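You operate a simulated robot arm through the tools that you are given. There is no shell and no other tool.

The job below is to be done with a simulated robot arm. You get a single attempt, and the scene is never put back.

TASK
Clamp the silver tread cover down and wipe the oil off it.
Fine: at the stock shelf; both clamps shut before the wiping; cloth back where it lay. What is to be rubbed or washed off counts as gone when no trace of it is left.

Only the result counts: the job must be done as asked and must still hold three seconds after the hand-in. Knocking over, shifting, dropping, spilling or breaking anything else fails it. Lids that push on must go on centred and level and be pressed home; caps that screw on are set level and turned clockwise until they are tight. Flat cloth is picked up by pressing the open fingertips on it (5 to 10 N) and closing them slowly along it; thin cloth reads only 2 to 8 mm in the jaws.

THE ROBOT
A 6-joint arm with a two-finger gripper, fixed in place. Base frame: the origin is on the floor under the middle of its stand, x ahead of it, y to its left, z up; the work surface is at about z = 840. Lengths are in mm, angles in degrees, forces in N, time in s.
It reaches about 1572 mm from its shoulder. Its first joint turns from -166.0 to 166.0 degrees. Payload 2.45 kg.
The tool frame sits at the grasp point between the pads (the TCP): z along the fingers, y along the line on which they close. The tips reach 20 mm beyond it. The gripper opens to 140 mm; its body begins 168 mm behind the TCP.
Orientation is that of the tool frame in the base frame, as a unit quaternion [x, y, z, w]. With the fingers straight down and closing along the base's y, the tool's x points along the base's -x, its y along +y and its z along -z.

THE INTERFACE
- The arm moves only by the tool nudge_tool. Its argument "rows" is a list of rows, each a list of 3 entries, a list of its own where there are three numbers: the turn, a rotation vector about the tool's x, y, z in units of 90 degrees (1.0 is 90 degrees), then the shift along the tool's x, y, z in units of 200 mm (1.0 is 200 mm), then the closure, from 0 (fully open) to 1 (shut). In form: [[[ax, ay, az], [dx, dy, dz], gripper], ...]. A call has 1 to 20 rows; each row is the pose to reach, as a shift and turn from the pose commanded when the call began, along the tool's axes at that moment. A call with a number of a shift or a turn outside -1 to 1 is refused whole. Rows are played at 5 a second. More than 50 mm and 8.6 degrees between two rows, or a gripper value outside its range, and nothing of the call is played. A pose out of reach is approached as far as the arm can. The call stops where the force on the tool passes 80 N (or 10 N more than at its start, if that is more) or the arm is blocked; 0.2 s more then pass. Each finger travels about 45 mm/s and halts on what it meets, pressing with about 44 N; the grip force reading is that of the motor and also rises with nothing between the fingers. The clock runs only during rows and for 0.2 s after the last one: add rows that repeat a pose to give the fingers time. It gives the time, the measured TCP pose, the force on the tool (base axes), the opening and the grip force at its end, in the units of the frame above (readings bear some noise), with the torque about the TCP (base axes, N m) and any sound that the robot's microphone picked up, and new pictures: "pictures" is both (left out), scene, wrist or none.
- Cameras (640 x 400 px; columns grow to the right, rows downward): "scene" is fixed at [421.7, 504.1, 1629.2]; the picture's right is [-0.51, -0.86, 0.00], its down [-0.57, 0.34, -0.75] and it looks along [0.64, -0.38, -0.66] (base axes); focal length 320 px, centre (320, 200). "wrist" rides on the gripper at [78, 11, -209] in the tool frame; the picture's right is [-0.14, 0.99, 0.00], its down [-0.92, -0.13, -0.37] and it looks along [-0.37, -0.05, 0.93] (tool axes); focal length 280 px, centre (320, 200). There is no depth. A picture from a camera that has moved, and an enlarged one, comes with that camera's place and axes in the base frame and with its lens. The place of the scene camera against the robot may be out by one fixed shift of up to 25 mm in any direction.
- zoom(camera, box): a new picture of the part [left, top, right, bottom] of that camera's present view, enlarged. It takes no simulated time.
- finish_job(): hands the job in; it is judged then, once.

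Nothing tells you positions but the pictures and the camera data. Unless the task says otherwise, let go and move clear before handing in.

The tools are called as a command line: name --argument value ..., lists and objects as JSON in quotes. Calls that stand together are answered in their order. nudge_tool: Moves the arm, as the interface text tells. Its arguments: {"type":"object","properties":{"rows":{"type":"array"},"pictures":{"type":"string","enum":["both","scene","wrist","none"]}},"required":["rows"]} The other tools are called the same way: zoom (camera, box) takes an enlarged picture of a part of a camera's view; finish_job () hands the job in.

At the start:

```text
clock: 0.0
eef_pos: [803.6, -154.4, 1225.5]
tcp_rot: [0.0, 1.0, 0.0, 0.0]
wrist_force: [-0.6, 0.4, -0.1]
moment: [-0.01, 0.03, 0.02]
gripper_width: 139.9
grasp_force: 0.1
```

scene: 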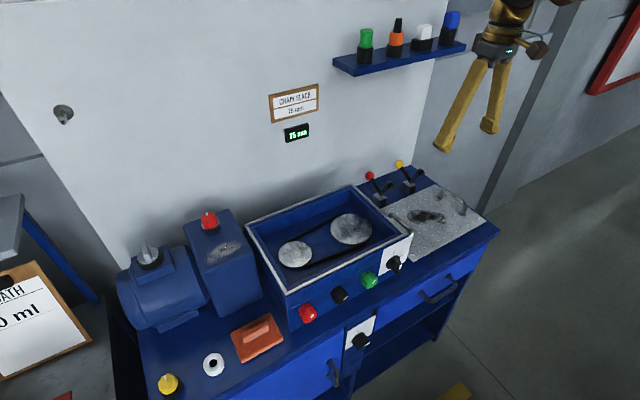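
wrist: 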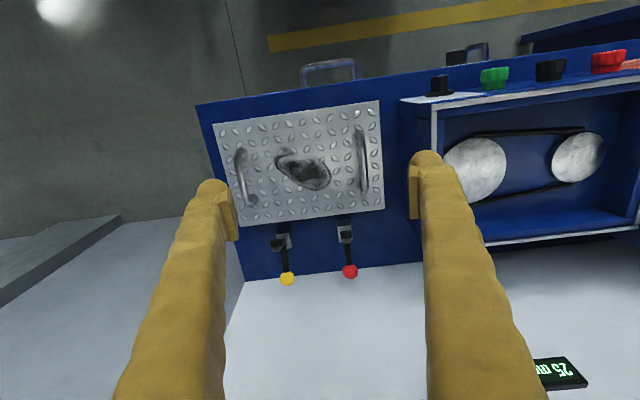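

The scene shows a blue bench with a tread cover carrying a dark oil stain, two lever clamps (red and yellow knobs) at its far edge, and an orange folded cloth near the front left. I'll look more closely before moving.

zoom --camera "scene" --box '[340, 140, 500, 260]'

zoom --camera "scene" --box '[140, 280, 320, 400]'

zoom --camera "wrist" --box '[190, 80, 430, 300]'

zoom --camera "scene" --box '[0, 180, 300, 400]'

```text
3.33 times, centred on (420, 200) of scene
camera zoom: at [421.7, 504.1, 1629.2], right [-0.51, -0.86, 0.0], down [-0.57, 0.34, -0.75], along [0.64, -0.38, -0.66], focal length 1068 px, centre (-13, 200)
```

zoom: 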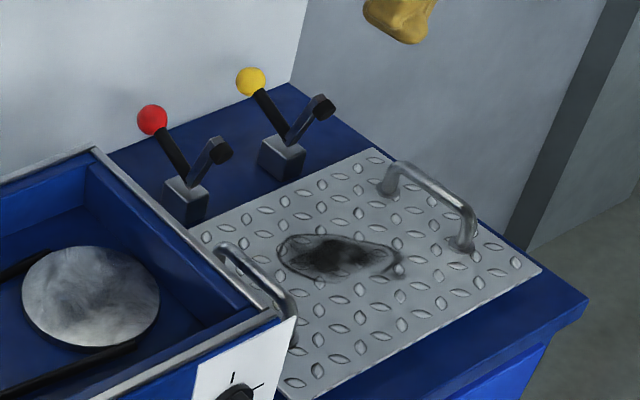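

```text
3.33 times, centred on (230, 340) of scene
camera zoom: at [421.7, 504.1, 1629.2], right [-0.51, -0.86, 0.0], down [-0.57, 0.34, -0.75], along [0.64, -0.38, -0.66], focal length 1068 px, centre (620, -267)
```

zoom: 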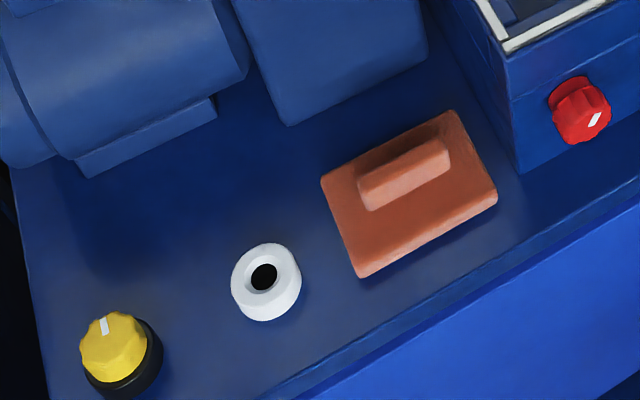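

```text
1.82 times, centred on (310, 190) of wrist
camera zoom: at [725.5, -143.5, 1432.7], right [0.14, 0.99, 0.0], down [0.92, -0.13, 0.37], along [0.37, -0.05, -0.93], focal length 510 px, centre (338, 218)
```

zoom: 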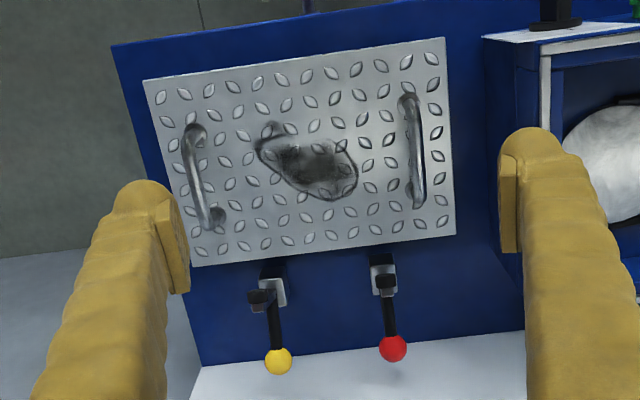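

```text
1.82 times, centred on (150, 290) of scene
camera zoom: at [421.7, 504.1, 1629.2], right [-0.51, -0.86, 0.0], down [-0.57, 0.34, -0.75], along [0.64, -0.38, -0.66], focal length 583 px, centre (629, 36)
```

zoom: 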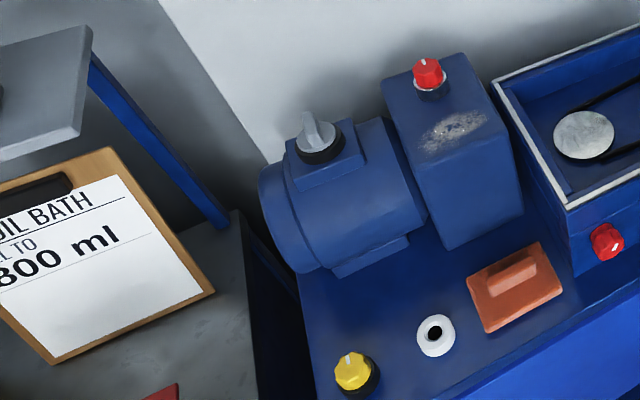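

The bench top carries a diamond-tread cover with two handles. Behind it, near the wall, are two toggle clamps (red ball about (1106, -129, 919), and yellow to its right in the scene). The orange cloth has a grip ridge. I'll bring the wrist camera closer to the clamps.

nudge_tool --rows '[[[0, 0, 0], [-0.16, -0.076, 0.126], 0], [[0, 0, 0], [-0.32, -0.152, 0.252], 0], [[0, 0, 0], [-0.48, -0.228, 0.378], 0], [[0, 0, 0], [-0.48, -0.228, 0.378], 0]]'

```text
clock: 1.0
eef_pos: [899.2, -200.4, 1153.0]
tcp_rot: [0.0, 1.0, -0.001, 0.0]
wrist_force: [0.4, -0.7, 0.7]
moment: [-0.02, 0.0, 0.0]
gripper_width: 140.3
grasp_force: 0.1
camera wrist: at [822.2, -189.4, 1360.8], right [0.14, 0.99, 0.0], down [0.92, -0.13, 0.37], along [0.37, -0.05, -0.93], focal length 280 px, centre (320, 200)
```

scene: 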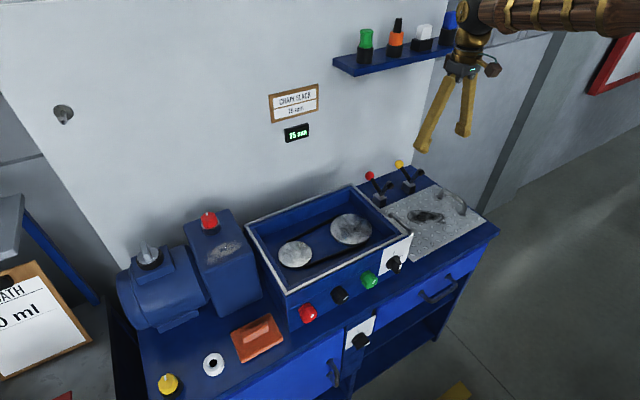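
wrist: 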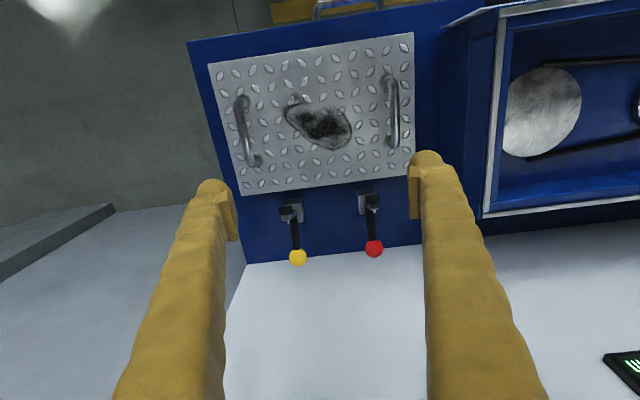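

zoom --camera "wrist" --box '[240, 160, 420, 280]'

zoom --camera "wrist" --box '[190, 20, 430, 200]'

zoom --camera "scene" --box '[350, 150, 440, 220]'

```text
3.33 times, centred on (330, 220) of wrist
camera zoom: at [822.2, -189.4, 1360.8], right [0.14, 0.99, 0.0], down [0.92, -0.13, 0.37], along [0.37, -0.05, -0.93], focal length 935 px, centre (287, 133)
```

zoom: 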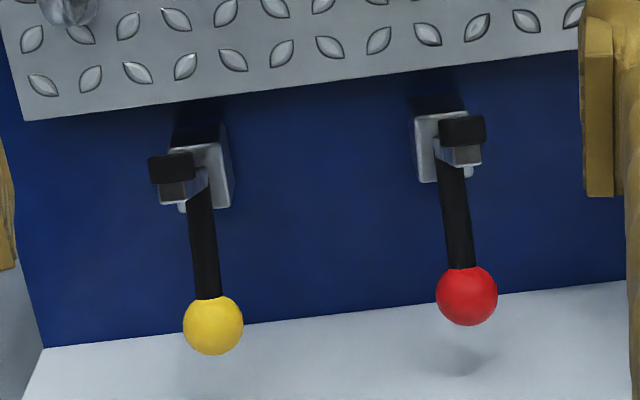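

```text
2.22 times, centred on (310, 110) of wrist
camera zoom: at [822.2, -189.4, 1360.8], right [0.14, 0.99, 0.0], down [0.92, -0.13, 0.37], along [0.37, -0.05, -0.93], focal length 623 px, centre (342, 400)
```

zoom: 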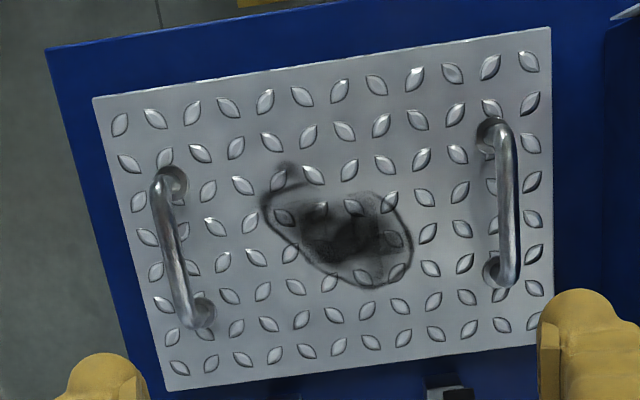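

```text
5.71 times, centred on (395, 185) of scene
camera zoom: at [421.7, 504.1, 1629.2], right [-0.51, -0.86, 0.0], down [-0.57, 0.34, -0.75], along [0.64, -0.38, -0.66], focal length 1832 px, centre (-109, 286)
```

zoom: 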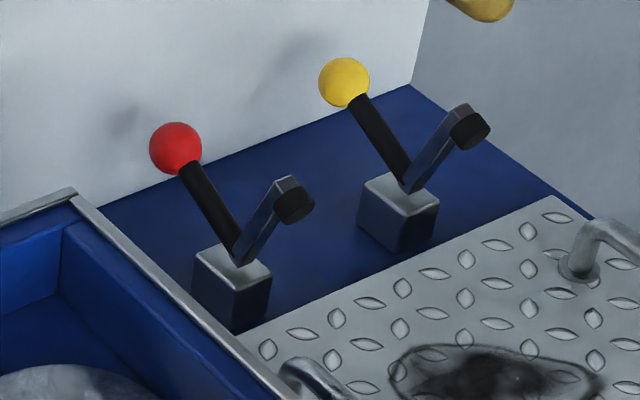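

The two clamps look like V-shaped levers: ball levers lean back toward the wall and rubber-tipped arms stand up. I'll tilt the wrist camera forward and go lower between them to understand the geometry.

nudge_tool --rows '[[[0, -0.078, 0], [-0.06, 0, 0.12], 0], [[0, -0.156, 0], [-0.14, 0, 0.27], 0], [[0, -0.234, 0], [-0.22, 0, 0.42], 0], [[0, -0.311, 0], [-0.3, 0, 0.58], 0], [[0, -0.389, 0], [-0.38, 0, 0.72], 0], [[0, -0.389, 0], [-0.38, 0, 0.72], 0]]'

```text
clock: 2.4
eef_pos: [975.1, -199.2, 1003.6]
tcp_rot: [-0.001, 0.954, 0.0, 0.301]
wrist_force: [0.0, 0.0, 0.9]
moment: [0.0, 0.0, 0.01]
gripper_width: 140.0
grasp_force: 0.1
camera wrist: at [791.8, -188.2, 1128.2], right [0.11, 0.99, 0.08], down [0.54, -0.13, 0.83], along [0.83, -0.05, -0.55], focal length 280 px, centre (320, 200)
```

scene: 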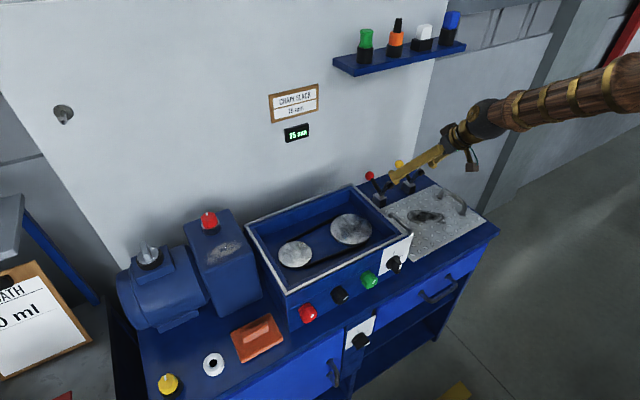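
wrist: 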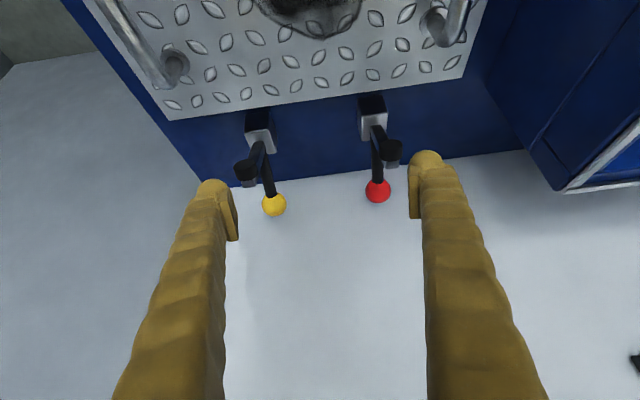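

zoom --camera "wrist" --box '[220, 80, 420, 220]'

zoom --camera "wrist" --box '[340, 80, 420, 210]'

zoom --camera "wrist" --box '[220, 90, 300, 220]'

```text
2.86 times, centred on (320, 150) of wrist
camera zoom: at [791.8, -188.2, 1128.2], right [0.11, 0.99, 0.08], down [0.54, -0.13, 0.83], along [0.83, -0.05, -0.55], focal length 801 px, centre (320, 343)
```

zoom: 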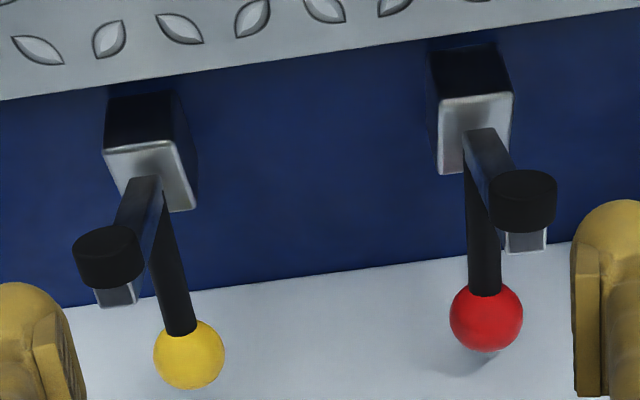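

```text
3.08 times, centred on (380, 145) of wrist
camera zoom: at [791.8, -188.2, 1128.2], right [0.11, 0.99, 0.08], down [0.54, -0.13, 0.83], along [0.83, -0.05, -0.55], focal length 863 px, centre (135, 369)
```

zoom: 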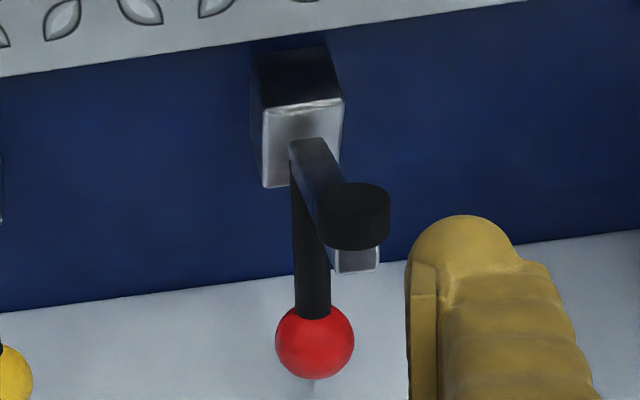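

```text
3.08 times, centred on (260, 155) of wrist
camera zoom: at [791.8, -188.2, 1128.2], right [0.11, 0.99, 0.08], down [0.54, -0.13, 0.83], along [0.83, -0.05, -0.55], focal length 863 px, centre (505, 338)
```

zoom: 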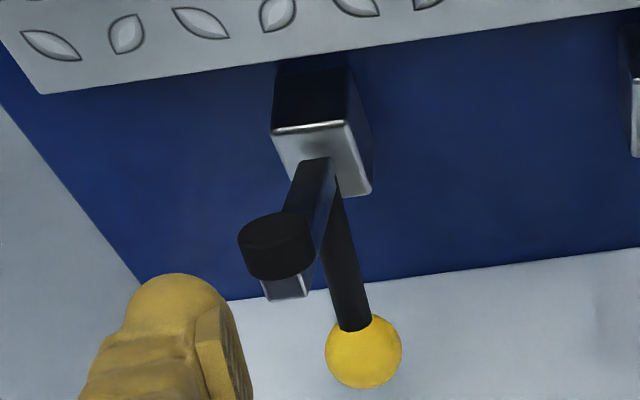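

The clamps are now clear. The red ball is about (1105, -129, 920) with its pivot near (1032, -129, 878). The yellow ball is about (1107, -270, 918). Each V-lever has to swing forward so the rubber puck drops onto the cover. I'll line the open fingers up with the red ball.

nudge_tool --rows '[[[0, 0, 0], [-0.042, 0.178, 0.047], 0], [[0, 0, 0], [-0.083, 0.355, 0.094], 0], [[0, 0, 0], [-0.183, 0.355, 0.208], 0], [[0, 0, 0], [-0.283, 0.355, 0.323], 0], [[0, 0, 0], [-0.283, 0.355, 0.323], 0]]'

```text
clock: 3.6
eef_pos: [1057.5, -127.4, 986.1]
tcp_rot: [0.0, 0.953, 0.0, 0.302]
wrist_force: [-0.3, -0.2, -0.1]
moment: [0.0, 0.02, -0.02]
gripper_width: 139.9
grasp_force: 0.1
camera wrist: at [874.7, -116.4, 1111.1], right [0.11, 0.99, 0.08], down [0.54, -0.13, 0.83], along [0.83, -0.05, -0.55], focal length 280 px, centre (320, 200)
```

scene: 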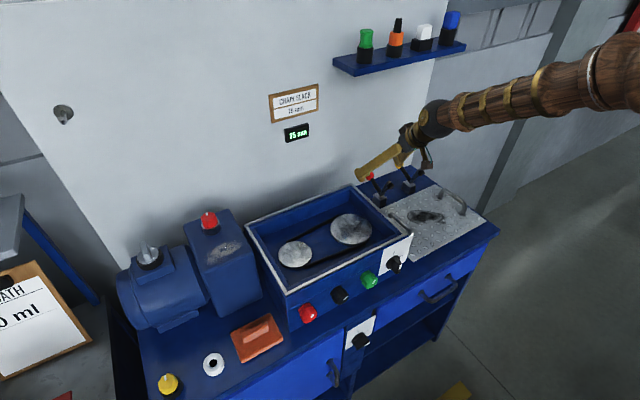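
wrist: 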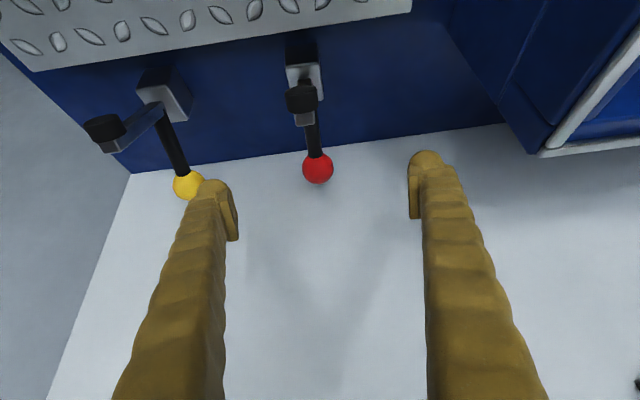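

The red ball sits centred between the open fingers. I'll advance 80 mm along the fingers so the ball is at the grasp point, then close on it.

nudge_tool --rows '[[[0, 0, 0], [0, 0, 0.15], 0], [[0, 0, 0], [0, 0, 0.29], 0], [[0, 0, 0], [0, 0, 0.4], 0], [[0, 0, 0], [0, 0, 0.4], 0.3], [[0, 0, 0], [0, 0, 0.4], 0.6], [[0, 0, 0], [0, 0, 0.4], 0.7], [[0, 0, 0], [0, 0, 0.4], 0.7]]'

```text
clock: 5.2
eef_pos: [1103.9, -128.4, 920.0]
tcp_rot: [-0.001, 0.954, 0.0, 0.301]
wrist_force: [0.4, -0.1, 0.2]
moment: [-0.02, -0.01, -0.01]
gripper_width: 54.3
grasp_force: 0.0
camera wrist: at [920.5, -117.2, 1044.6], right [0.11, 0.99, 0.08], down [0.54, -0.13, 0.83], along [0.83, -0.05, -0.55], focal length 280 px, centre (320, 200)
```

scene: 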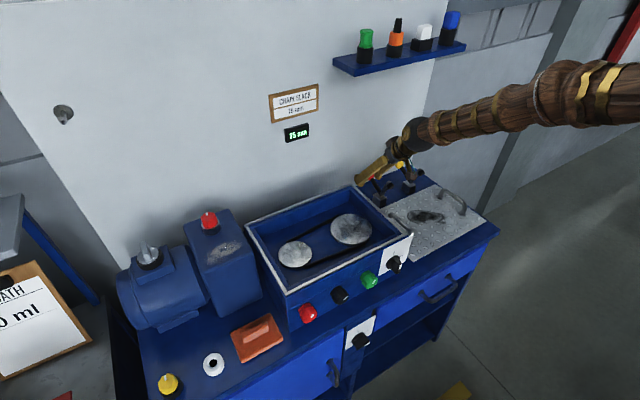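
wrist: 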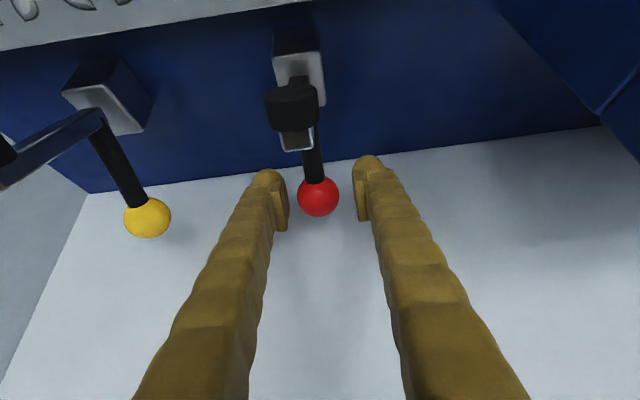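

The ball is centred between the fingers, so I'll close onto it.

nudge_tool --rows '[[[0, 0, 0], [0, 0, 0], 0.8], [[0, 0, 0], [0, 0, 0], 0.9], [[0, 0, 0], [0, 0, 0], 1.0], [[0, 0, 0], [0, 0, 0], 1.0]]' --pictures "wrist"

```text
clock: 6.2
eef_pos: [1104.3, -129.9, 918.3]
tcp_rot: [0.001, 0.954, -0.001, 0.301]
wrist_force: [1.0, -24.4, -1.0]
moment: [0.04, -0.13, 0.02]
gripper_width: 29.9
grasp_force: 44.6
camera wrist: at [920.5, -118.4, 1044.5], right [0.11, 0.99, 0.08], down [0.54, -0.13, 0.83], along [0.83, -0.05, -0.55], focal length 280 px, centre (320, 200)
```

wrist: 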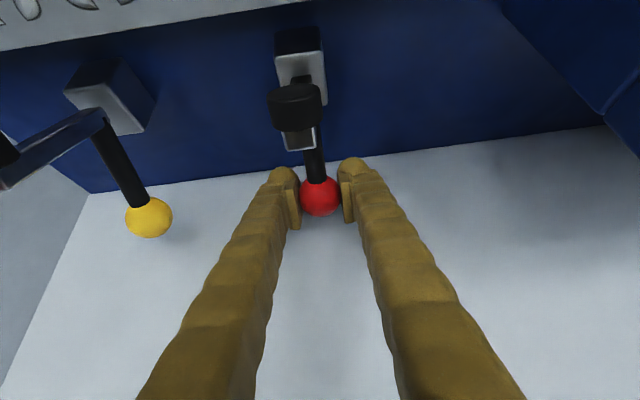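

I have the ball in a firm grip, 30 mm wide. Next I'll start swinging it along its arc about the pivot, a small step first so I can check forces.

nudge_tool --rows '[[[0, 0, 0], [-0.0009, -0.003, -0.018], 1.0], [[0, 0, 0], [-0.0018, -0.006, -0.0361], 1.0], [[0, 0, 0], [-0.001, -0.006, -0.054], 1.0], [[0, 0, 0], [-0.0004, -0.006, -0.0722], 1.0], [[0, 0, 0], [-0.0004, -0.006, -0.0722], 1.0]]' --pictures "wrist"

```text
clock: 7.4
eef_pos: [1097.6, -129.4, 930.5]
tcp_rot: [-0.002, 0.954, 0.001, 0.301]
wrist_force: [11.8, 1.7, -12.5]
moment: [0.05, -1.16, 0.01]
gripper_width: 30.2
grasp_force: 45.3
camera wrist: at [913.8, -118.8, 1055.4], right [0.11, 0.99, 0.08], down [0.54, -0.13, 0.83], along [0.83, -0.05, -0.55], focal length 280 px, centre (320, 200)
```

wrist: 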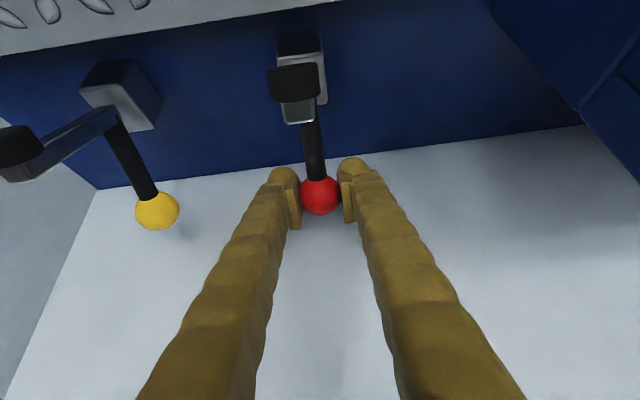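

It is moving freely with about 17 N of purely tangential resistance, so the pivot estimate is good. I'll continue the arc.

nudge_tool --rows '[[[0, 0, 0], [0.0045, 0, -0.0358], 1.0], [[0, 0, 0], [0.0122, 0, -0.0712], 1.0], [[0, 0, 0], [0.0229, 0, -0.1058], 1.0], [[0, 0, 0], [0.0365, 0, -0.1393], 1.0], [[0, 0, 0], [0.053, 0, -0.1714], 1.0], [[0, 0, 0], [0.0723, 0, -0.202], 1.0], [[0, 0, 0], [0.0723, 0, -0.202], 1.0]]'

```text
clock: 9.0
eef_pos: [1062.1, -130.3, 956.1]
tcp_rot: [-0.001, 0.953, -0.001, 0.302]
wrist_force: [16.2, 32.3, 10.0]
moment: [0.0, -0.79, 0.17]
gripper_width: 30.2
grasp_force: 45.3
camera wrist: at [878.5, -118.9, 1080.3], right [0.11, 0.99, 0.08], down [0.54, -0.13, 0.83], along [0.83, -0.05, -0.55], focal length 280 px, centre (320, 200)
```

scene: 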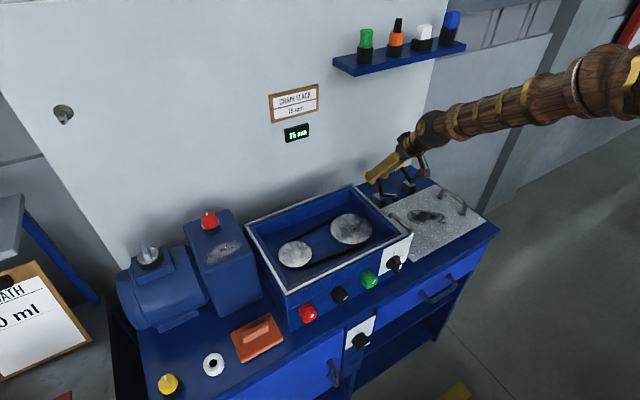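
wrist: 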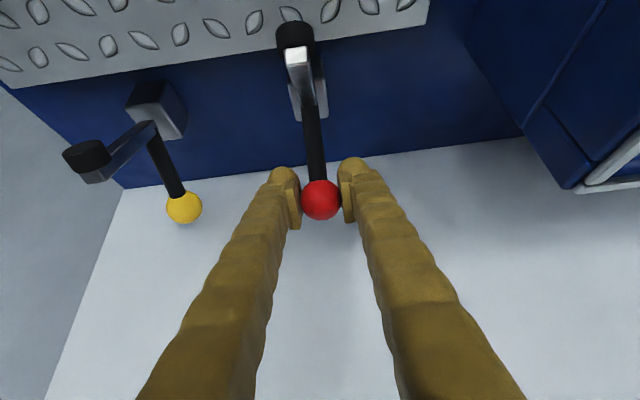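

The arm is swinging over toward the cover. There is a slight lateral load, so I'll trim y by +1.5 mm and continue to about 60° of travel.

nudge_tool --rows '[[[0, 0, 0], [0.0195, 0.004, -0.032], 1.0], [[0, 0, 0], [0.0439, 0.0075, -0.0589], 1.0], [[0, 0, 0], [0.0703, 0.0075, -0.0835], 1.0], [[0, 0, 0], [0.099, 0.0075, -0.1057], 1.0], [[0, 0, 0], [0.099, 0.0075, -0.1057], 1.0]]'

```text
clock: 10.2
eef_pos: [1032.6, -128.6, 961.0]
tcp_rot: [0.0, 0.954, -0.001, 0.301]
wrist_force: [12.3, 5.7, -2.1]
moment: [-0.01, -0.89, -0.01]
gripper_width: 30.1
grasp_force: 44.7
camera wrist: at [849.0, -118.6, 1086.1], right [0.11, 0.99, 0.08], down [0.54, -0.13, 0.83], along [0.83, -0.05, -0.55], focal length 280 px, centre (320, 200)
```

scene: 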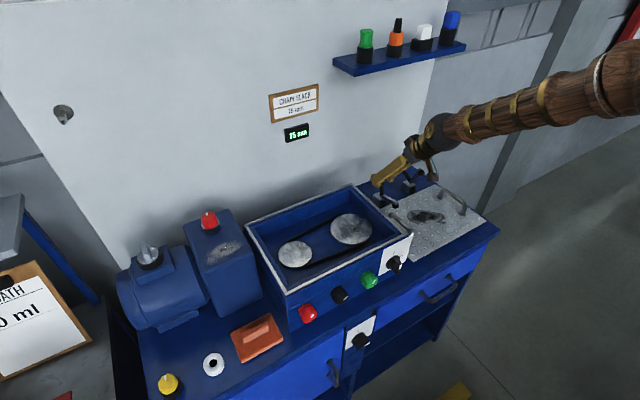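
wrist: 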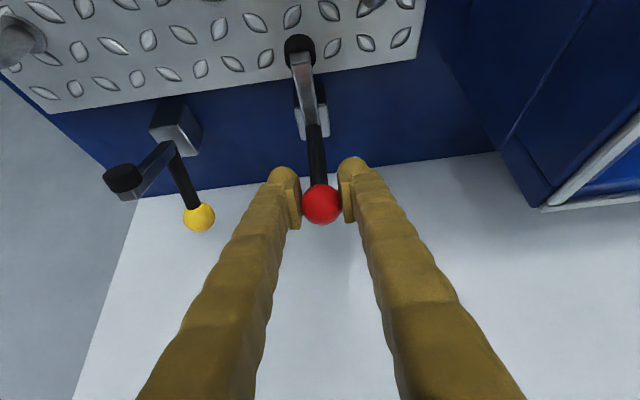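

nudge_tool --rows '[[[0, 0, 0], [0.015, 0, -0.0098], 1.0], [[0, 0, 0], [0.0304, 0, -0.0196], 1.0], [[0, 0, 0], [0.0464, 0, -0.028], 1.0], [[0, 0, 0], [0.0624, 0, -0.0365], 1.0], [[0, 0, 0], [0.0624, 0, -0.0365], 1.0]]'

zoom --camera "wrist" --box '[240, 0, 400, 220]'

zoom --camera "scene" --box '[350, 130, 460, 230]'

```text
clock: 11.4
eef_pos: [1018.8, -128.4, 960.2]
tcp_rot: [-0.001, 0.953, 0.0, 0.302]
wrist_force: [11.0, -9.7, 3.0]
moment: [0.02, -1.04, -0.13]
gripper_width: 30.0
grasp_force: 45.2
camera wrist: at [835.7, -118.5, 1085.9], right [0.11, 0.99, 0.08], down [0.54, -0.13, 0.83], along [0.83, -0.05, -0.55], focal length 280 px, centre (320, 200)
```

scene: 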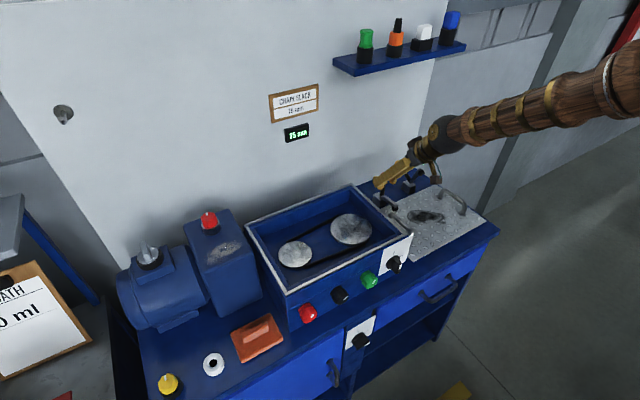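
wrist: 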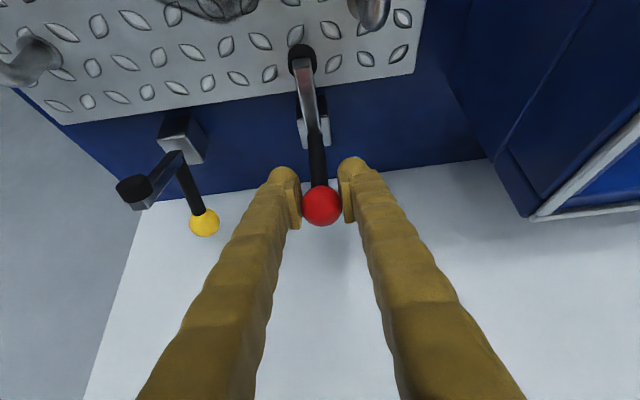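

```text
1.82 times, centred on (320, 110) of wrist
camera zoom: at [835.7, -118.5, 1085.9], right [0.11, 0.99, 0.08], down [0.54, -0.13, 0.83], along [0.83, -0.05, -0.55], focal length 510 px, centre (320, 364)
```

zoom: 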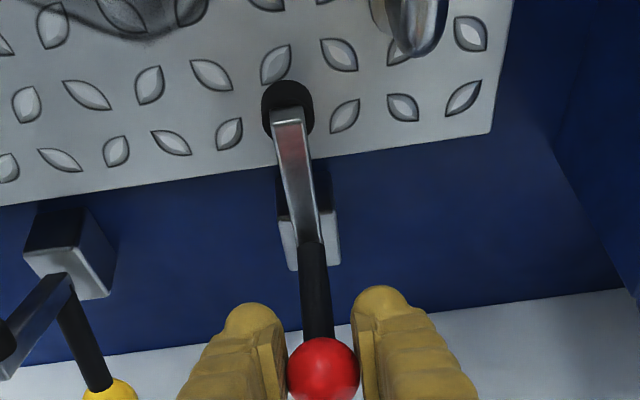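

```text
4.00 times, centred on (405, 180) of scene
camera zoom: at [421.7, 504.1, 1629.2], right [-0.51, -0.86, 0.0], down [-0.57, 0.34, -0.75], along [0.64, -0.38, -0.66], focal length 1282 px, centre (-20, 280)
```

zoom: 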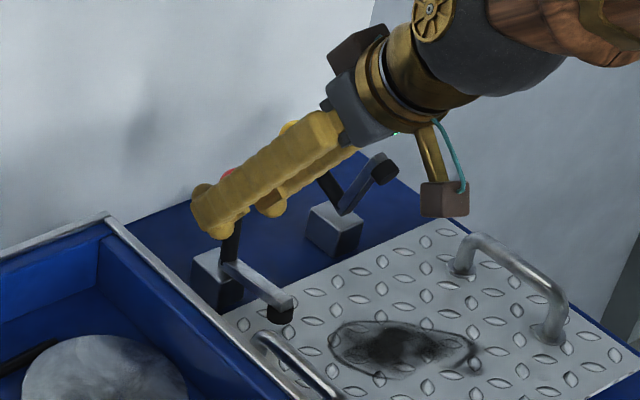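

The puck is now close above the cover. I'll continue in smaller steps, watching the force for contact.

nudge_tool --rows '[[[0, 0, 0], [0.0167, -0.002, -0.007], 1.0], [[0, 0, 0], [0.0333, -0.002, -0.014], 1.0], [[0, 0, 0], [0.0333, -0.002, -0.014], 1.0]]'

zoom --camera "scene" --box '[350, 160, 440, 230]'

```text
clock: 12.2
eef_pos: [1012.3, -129.5, 959.7]
tcp_rot: [0.0, 0.953, -0.001, 0.302]
wrist_force: [11.9, -9.9, 6.1]
moment: [0.0, -1.19, -0.13]
gripper_width: 30.0
grasp_force: 45.1
camera wrist: at [828.8, -118.6, 1084.1], right [0.11, 0.99, 0.08], down [0.54, -0.13, 0.83], along [0.83, -0.05, -0.55], focal length 280 px, centre (320, 200)
```

scene: 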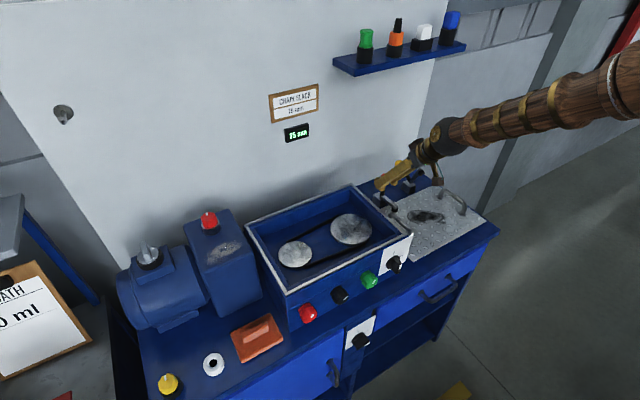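
wrist: 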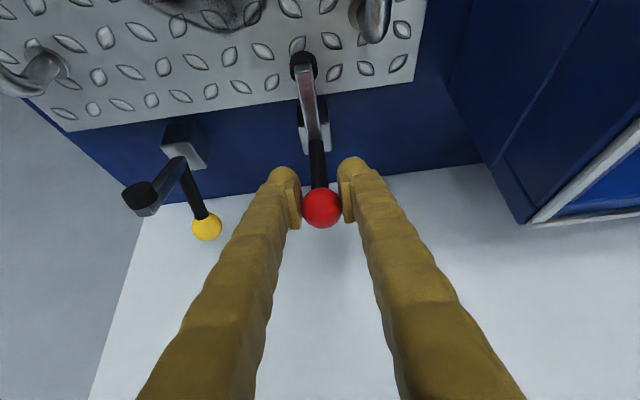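

```text
5.71 times, centred on (395, 195) of scene
camera zoom: at [421.7, 504.1, 1629.2], right [-0.51, -0.86, 0.0], down [-0.57, 0.34, -0.75], along [0.64, -0.38, -0.66], focal length 1832 px, centre (-109, 229)
```

zoom: 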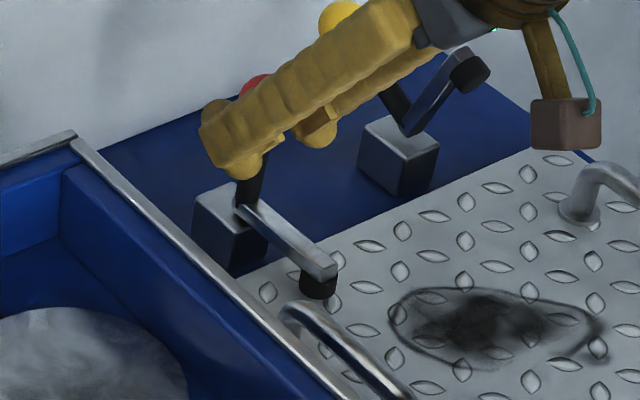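

nudge_tool --rows '[[[0, 0, 0], [0.0173, -0.002, -0.0055], 1.0], [[0, 0, 0], [0.0345, -0.002, -0.011], 1.0], [[0, 0, 0], [0.0345, -0.002, -0.011], 1.0]]'

zoom --camera "scene" --box '[350, 160, 440, 230]'

```text
clock: 13.0
eef_pos: [1004.4, -130.0, 957.9]
tcp_rot: [0.0, 0.953, -0.001, 0.302]
wrist_force: [32.3, 15.6, 4.6]
moment: [-0.04, 0.0, 0.14]
gripper_width: 29.9
grasp_force: 44.8
camera wrist: at [821.9, -118.9, 1082.4], right [0.11, 0.99, 0.08], down [0.54, -0.13, 0.83], along [0.83, -0.05, -0.55], focal length 280 px, centre (320, 200)
```

scene: 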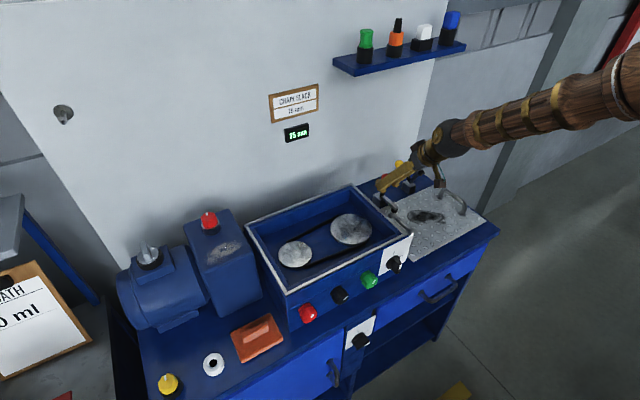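
wrist: 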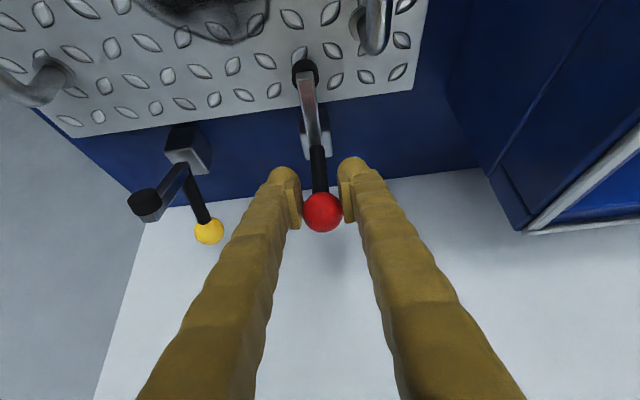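

```text
5.71 times, centred on (395, 195) of scene
camera zoom: at [421.7, 504.1, 1629.2], right [-0.51, -0.86, 0.0], down [-0.57, 0.34, -0.75], along [0.64, -0.38, -0.66], focal length 1832 px, centre (-109, 229)
```

zoom: 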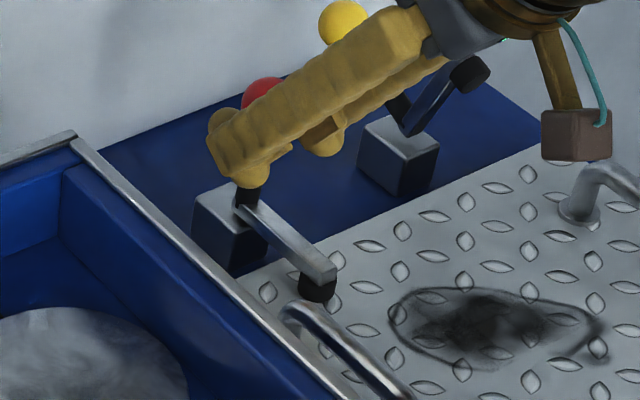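

Resistance rose to about 32 N, so the puck is likely landing on the cover. I'll press on in small steps to make sure it seats or latches.

nudge_tool --rows '[[[0, 0, 0], [0.009, -0.001, -0.0023], 1.0], [[0, 0, 0], [0.018, -0.002, -0.004], 1.0], [[0, 0, 0], [0.018, -0.002, -0.004], 1.0], [[0, 0, 0], [0.018, -0.002, -0.004], 1.0]]'

zoom --camera "scene" --box '[350, 160, 440, 230]'

zoom --camera "wrist" --box '[250, 30, 390, 240]'

```text
clock: 14.0
eef_pos: [1001.5, -130.8, 955.1]
tcp_rot: [-0.001, 0.954, 0.0, 0.301]
wrist_force: [-1.4, 0.9, -1.4]
moment: [-0.03, 0.06, 0.02]
gripper_width: 0.0
grasp_force: 29.5
camera wrist: at [817.6, -119.6, 1080.2], right [0.11, 0.99, 0.08], down [0.54, -0.13, 0.83], along [0.83, -0.05, -0.55], focal length 280 px, centre (320, 200)
```

scene: 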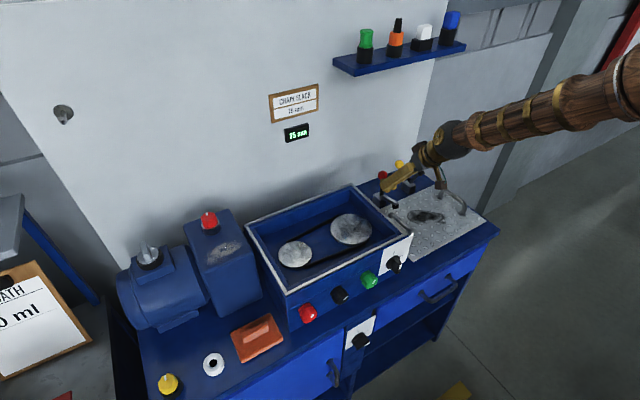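
wrist: 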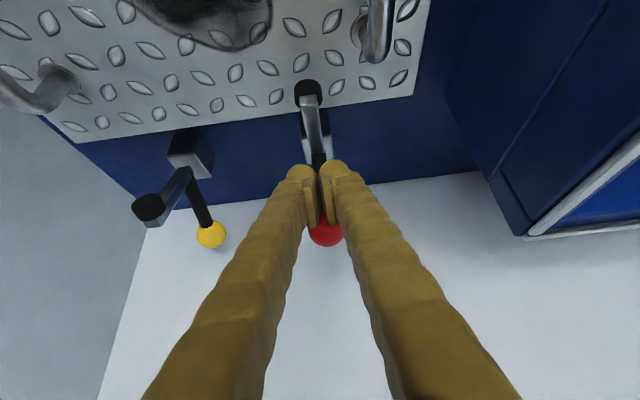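

```text
5.71 times, centred on (395, 195) of scene
camera zoom: at [421.7, 504.1, 1629.2], right [-0.51, -0.86, 0.0], down [-0.57, 0.34, -0.75], along [0.64, -0.38, -0.66], focal length 1832 px, centre (-109, 229)
```

zoom: 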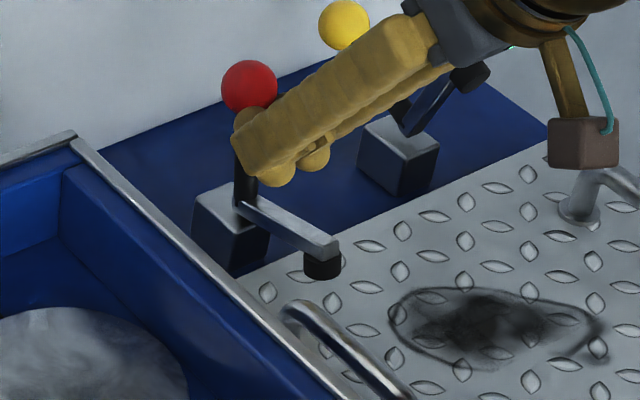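

```text
1.90 times, centred on (320, 135) of wrist
camera zoom: at [817.6, -119.6, 1080.2], right [0.11, 0.99, 0.08], down [0.54, -0.13, 0.83], along [0.83, -0.05, -0.55], focal length 534 px, centre (320, 324)
```

zoom: 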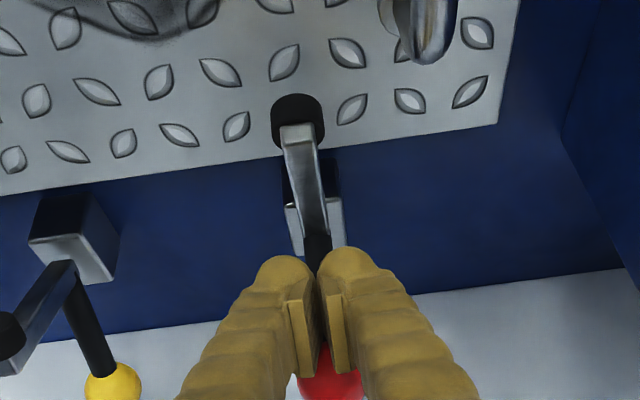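

The ball slipped out of the jaws and the arm rose slightly, so the red clamp isn't shut yet. I'll lift the closed fingers over the ball and push it forward from the wall side instead.

nudge_tool --rows '[[[0, 0, 0], [0, 0, -0.2], 1.0], [[0, 0, 0], [0, 0, -0.4], 1.0], [[0, 0, 0], [-0.19, 0, -0.316], 1.0], [[0, 0, 0], [-0.381, 0, -0.233], 1.0], [[0, 0, 0], [-0.572, 0.0065, -0.149], 1.0], [[0, 0, 0], [-0.572, 0.0065, -0.149], 1.0]]'

zoom --camera "scene" --box '[350, 140, 440, 220]'

zoom --camera "wrist" --box '[220, 30, 400, 200]'

```text
clock: 15.4
eef_pos: [1079.1, -129.0, 1046.5]
tcp_rot: [-0.001, 0.954, 0.0, 0.3]
wrist_force: [-0.4, 0.4, 0.9]
moment: [-0.01, 0.02, -0.01]
gripper_width: 0.0
grasp_force: 29.4
camera wrist: at [895.6, -117.3, 1172.6], right [0.11, 0.99, 0.08], down [0.54, -0.13, 0.83], along [0.83, -0.05, -0.55], focal length 280 px, centre (320, 200)
```

scene: 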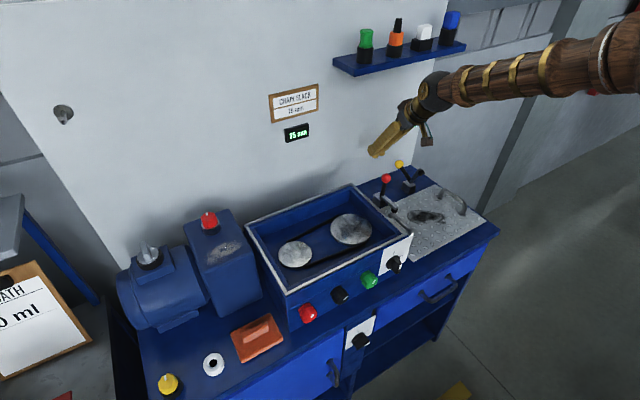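
wrist: 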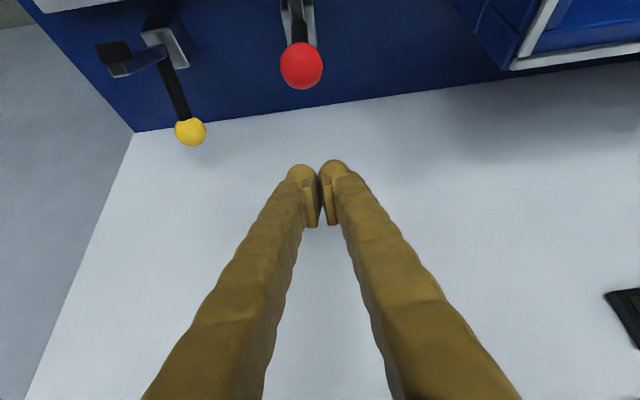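

```text
5.00 times, centred on (395, 180) of scene
camera zoom: at [421.7, 504.1, 1629.2], right [-0.51, -0.86, 0.0], down [-0.57, 0.34, -0.75], along [0.64, -0.38, -0.66], focal length 1602 px, centre (-55, 300)
```

zoom: 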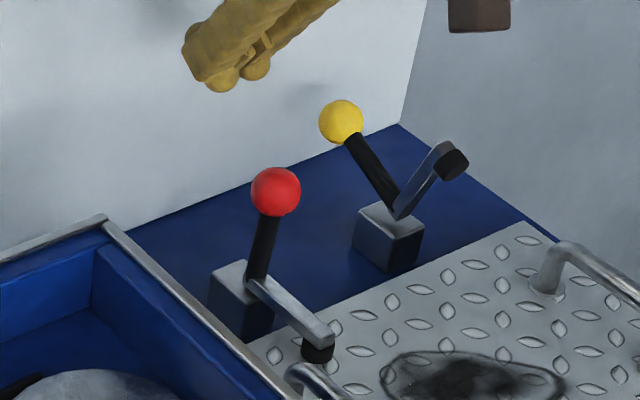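

```text
2.35 times, centred on (310, 115) of wrist
camera zoom: at [895.6, -117.3, 1172.6], right [0.11, 0.99, 0.08], down [0.54, -0.13, 0.83], along [0.83, -0.05, -0.55], focal length 660 px, centre (344, 400)
```

zoom: 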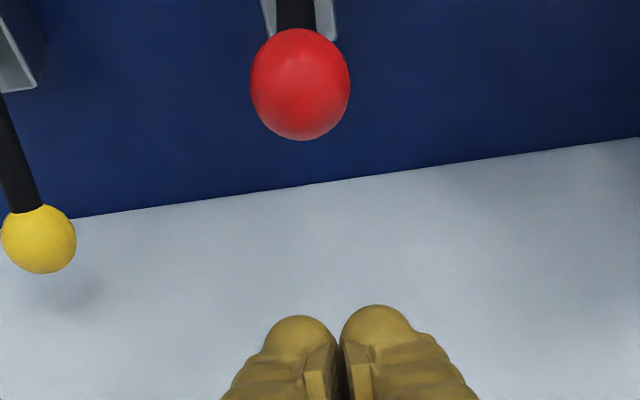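

The red lever has now swung to nearly shut, with the ball about (1021, -129, 962) and the puck at the cover. I'll lower the closed fingers behind the ball and push it home.

nudge_tool --rows '[[[0, 0, 0], [0.107, 0, 0.109], 1.0], [[0, 0, 0], [0.213, 0, 0.217], 1.0], [[0, 0, 0], [0.25, 0, 0.217], 1.0], [[0, 0, 0], [0.28, 0, 0.217], 1.0], [[0, 0, 0], [0.28, 0, 0.217], 1.0]]'

zoom --camera "scene" --box '[350, 140, 440, 220]'

```text
clock: 16.6
eef_pos: [1055.5, -127.6, 977.3]
tcp_rot: [-0.001, 0.954, -0.001, 0.301]
wrist_force: [1.0, 0.0, 0.1]
moment: [0.01, -0.01, 0.01]
gripper_width: 0.0
grasp_force: 29.7
camera wrist: at [873.1, -117.0, 1103.1], right [0.11, 0.99, 0.08], down [0.54, -0.13, 0.83], along [0.83, -0.05, -0.55], focal length 280 px, centre (320, 200)
```

scene: 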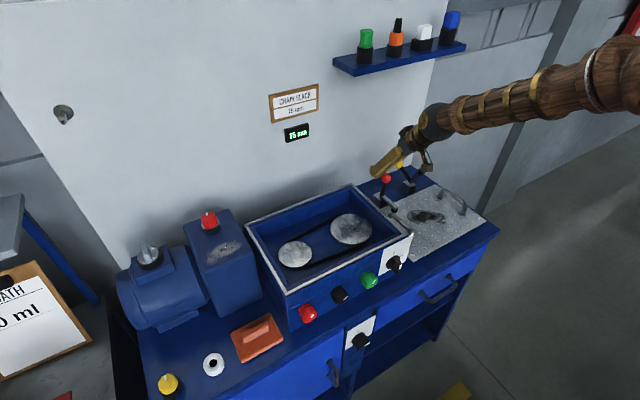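
wrist: 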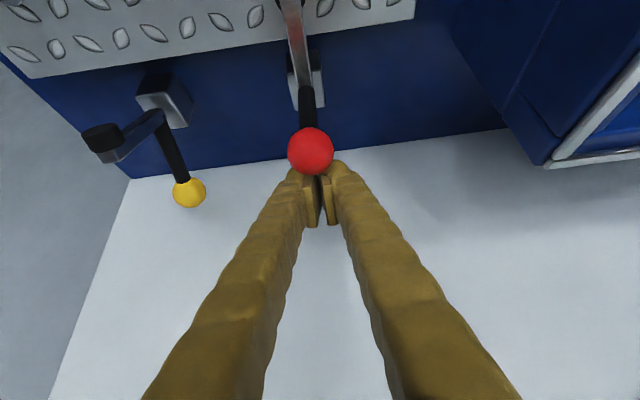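

```text
5.00 times, centred on (395, 180) of scene
camera zoom: at [421.7, 504.1, 1629.2], right [-0.51, -0.86, 0.0], down [-0.57, 0.34, -0.75], along [0.64, -0.38, -0.66], focal length 1602 px, centre (-55, 300)
```

zoom: 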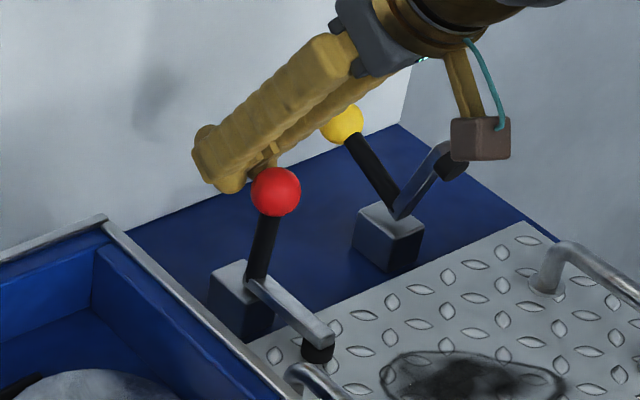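

nudge_tool --rows '[[[0, 0, 0], [0.0226, -0.002, -0.0113], 1.0], [[0, 0, 0], [0.0407, -0.004, -0.0203], 1.0], [[0, 0, 0], [0.0543, -0.004, -0.0271], 1.0], [[0, 0, 0], [0.0679, -0.004, -0.0338], 1.0], [[0, 0, 0], [0.0679, -0.004, -0.0338], 1.0]]'

zoom --camera "scene" --box '[350, 140, 440, 220]'

```text
clock: 17.6
eef_pos: [1047.7, -129.2, 982.1]
tcp_rot: [0.0, 0.952, -0.001, 0.307]
wrist_force: [16.3, 3.1, 1.7]
moment: [0.0, -0.15, -0.08]
gripper_width: 6.0
grasp_force: 29.6
stopped in row 5: the force on the tool passed its limit at 88 N (the readings are from after the stop); the commanded pose is now the measured one
camera wrist: at [862.5, -118.7, 1104.6], right [0.11, 0.99, 0.08], down [0.53, -0.13, 0.84], along [0.84, -0.05, -0.54], focal length 280 px, centre (320, 200)
```

scene: 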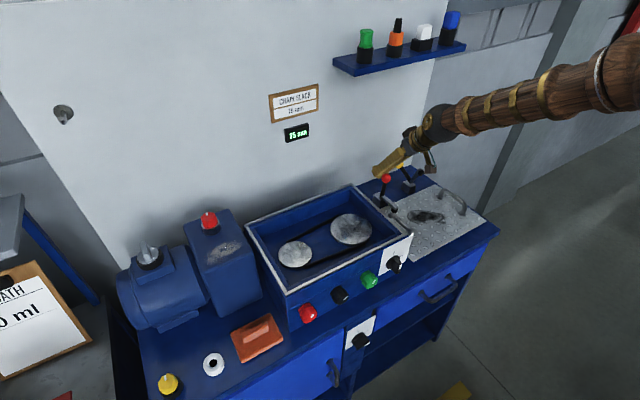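
wrist: 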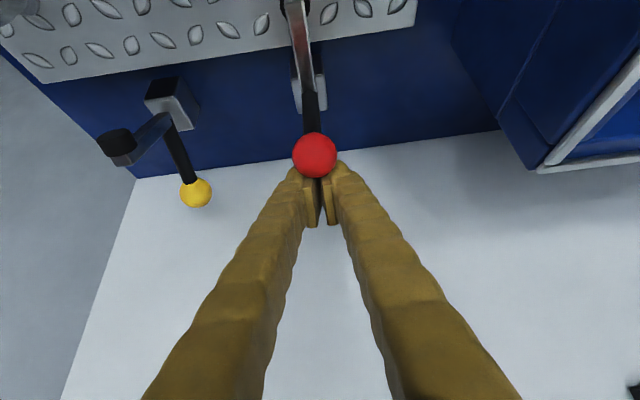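

```text
5.00 times, centred on (395, 180) of scene
camera zoom: at [421.7, 504.1, 1629.2], right [-0.51, -0.86, 0.0], down [-0.57, 0.34, -0.75], along [0.64, -0.38, -0.66], focal length 1602 px, centre (-55, 300)
```

zoom: 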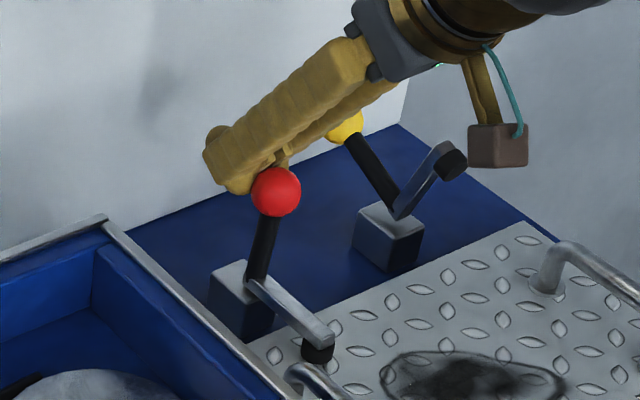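

The red ball didn't move under an 88 N push, so the red clamp is hard shut with its puck on the cover. I'll back off, open the fingers and line up with the yellow ball.

nudge_tool --rows '[[[0, 0, 0], [-0.12, 0, -0.093], 1.0], [[0, 0, 0], [-0.239, 0, -0.185], 1.0], [[0, 0, 0], [-0.232, -0.235, -0.19], 0.5], [[0, 0, 0], [-0.225, -0.47, -0.195], 0.0], [[0, 0, 0], [-0.218, -0.704, -0.2], 0.0], [[0, 0, 0], [-0.136, -0.704, -0.084], 0.0], [[0, 0, 0], [-0.054, -0.704, 0.0325], 0.0], [[0, 0, 0], [-0.054, -0.704, 0.0325], 0.0], [[0, 0, 0], [-0.054, -0.704, 0.0325], 0.0]]'

zoom --camera "scene" --box '[350, 140, 440, 220]'

```text
clock: 19.6
eef_pos: [1059.2, -269.6, 982.3]
tcp_rot: [0.0, 0.952, -0.001, 0.307]
wrist_force: [-0.4, 0.3, 0.2]
moment: [0.0, -0.01, -0.02]
gripper_width: 139.4
grasp_force: 0.4
camera wrist: at [875.1, -258.2, 1106.8], right [0.11, 0.99, 0.08], down [0.53, -0.13, 0.84], along [0.84, -0.05, -0.54], focal length 280 px, centre (320, 200)
```

scene: 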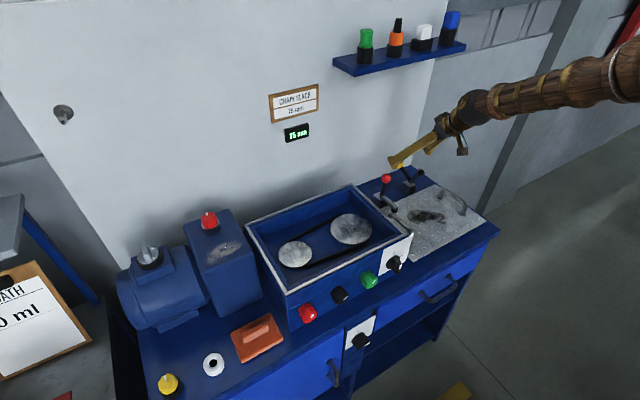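
wrist: 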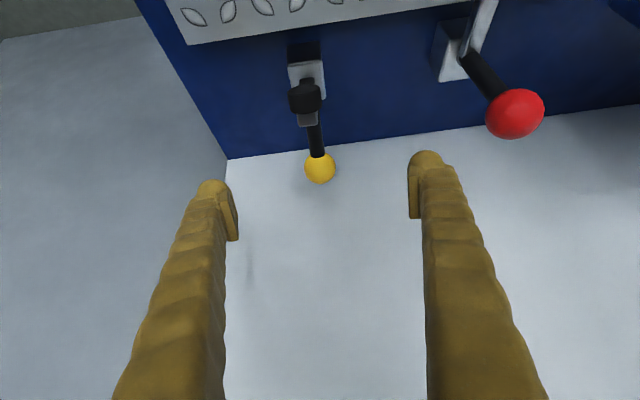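

```text
5.00 times, centred on (395, 180) of scene
camera zoom: at [421.7, 504.1, 1629.2], right [-0.51, -0.86, 0.0], down [-0.57, 0.34, -0.75], along [0.64, -0.38, -0.66], focal length 1602 px, centre (-55, 300)
```

zoom: 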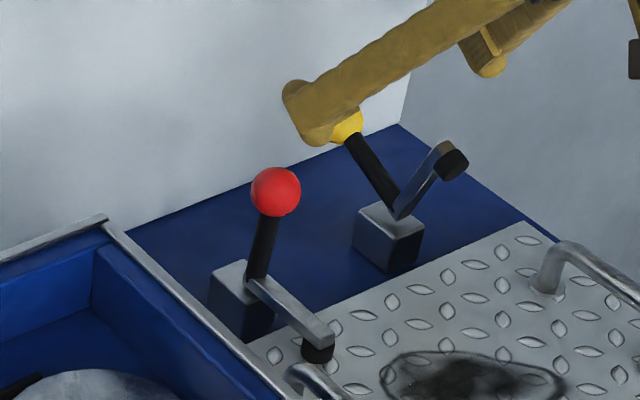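

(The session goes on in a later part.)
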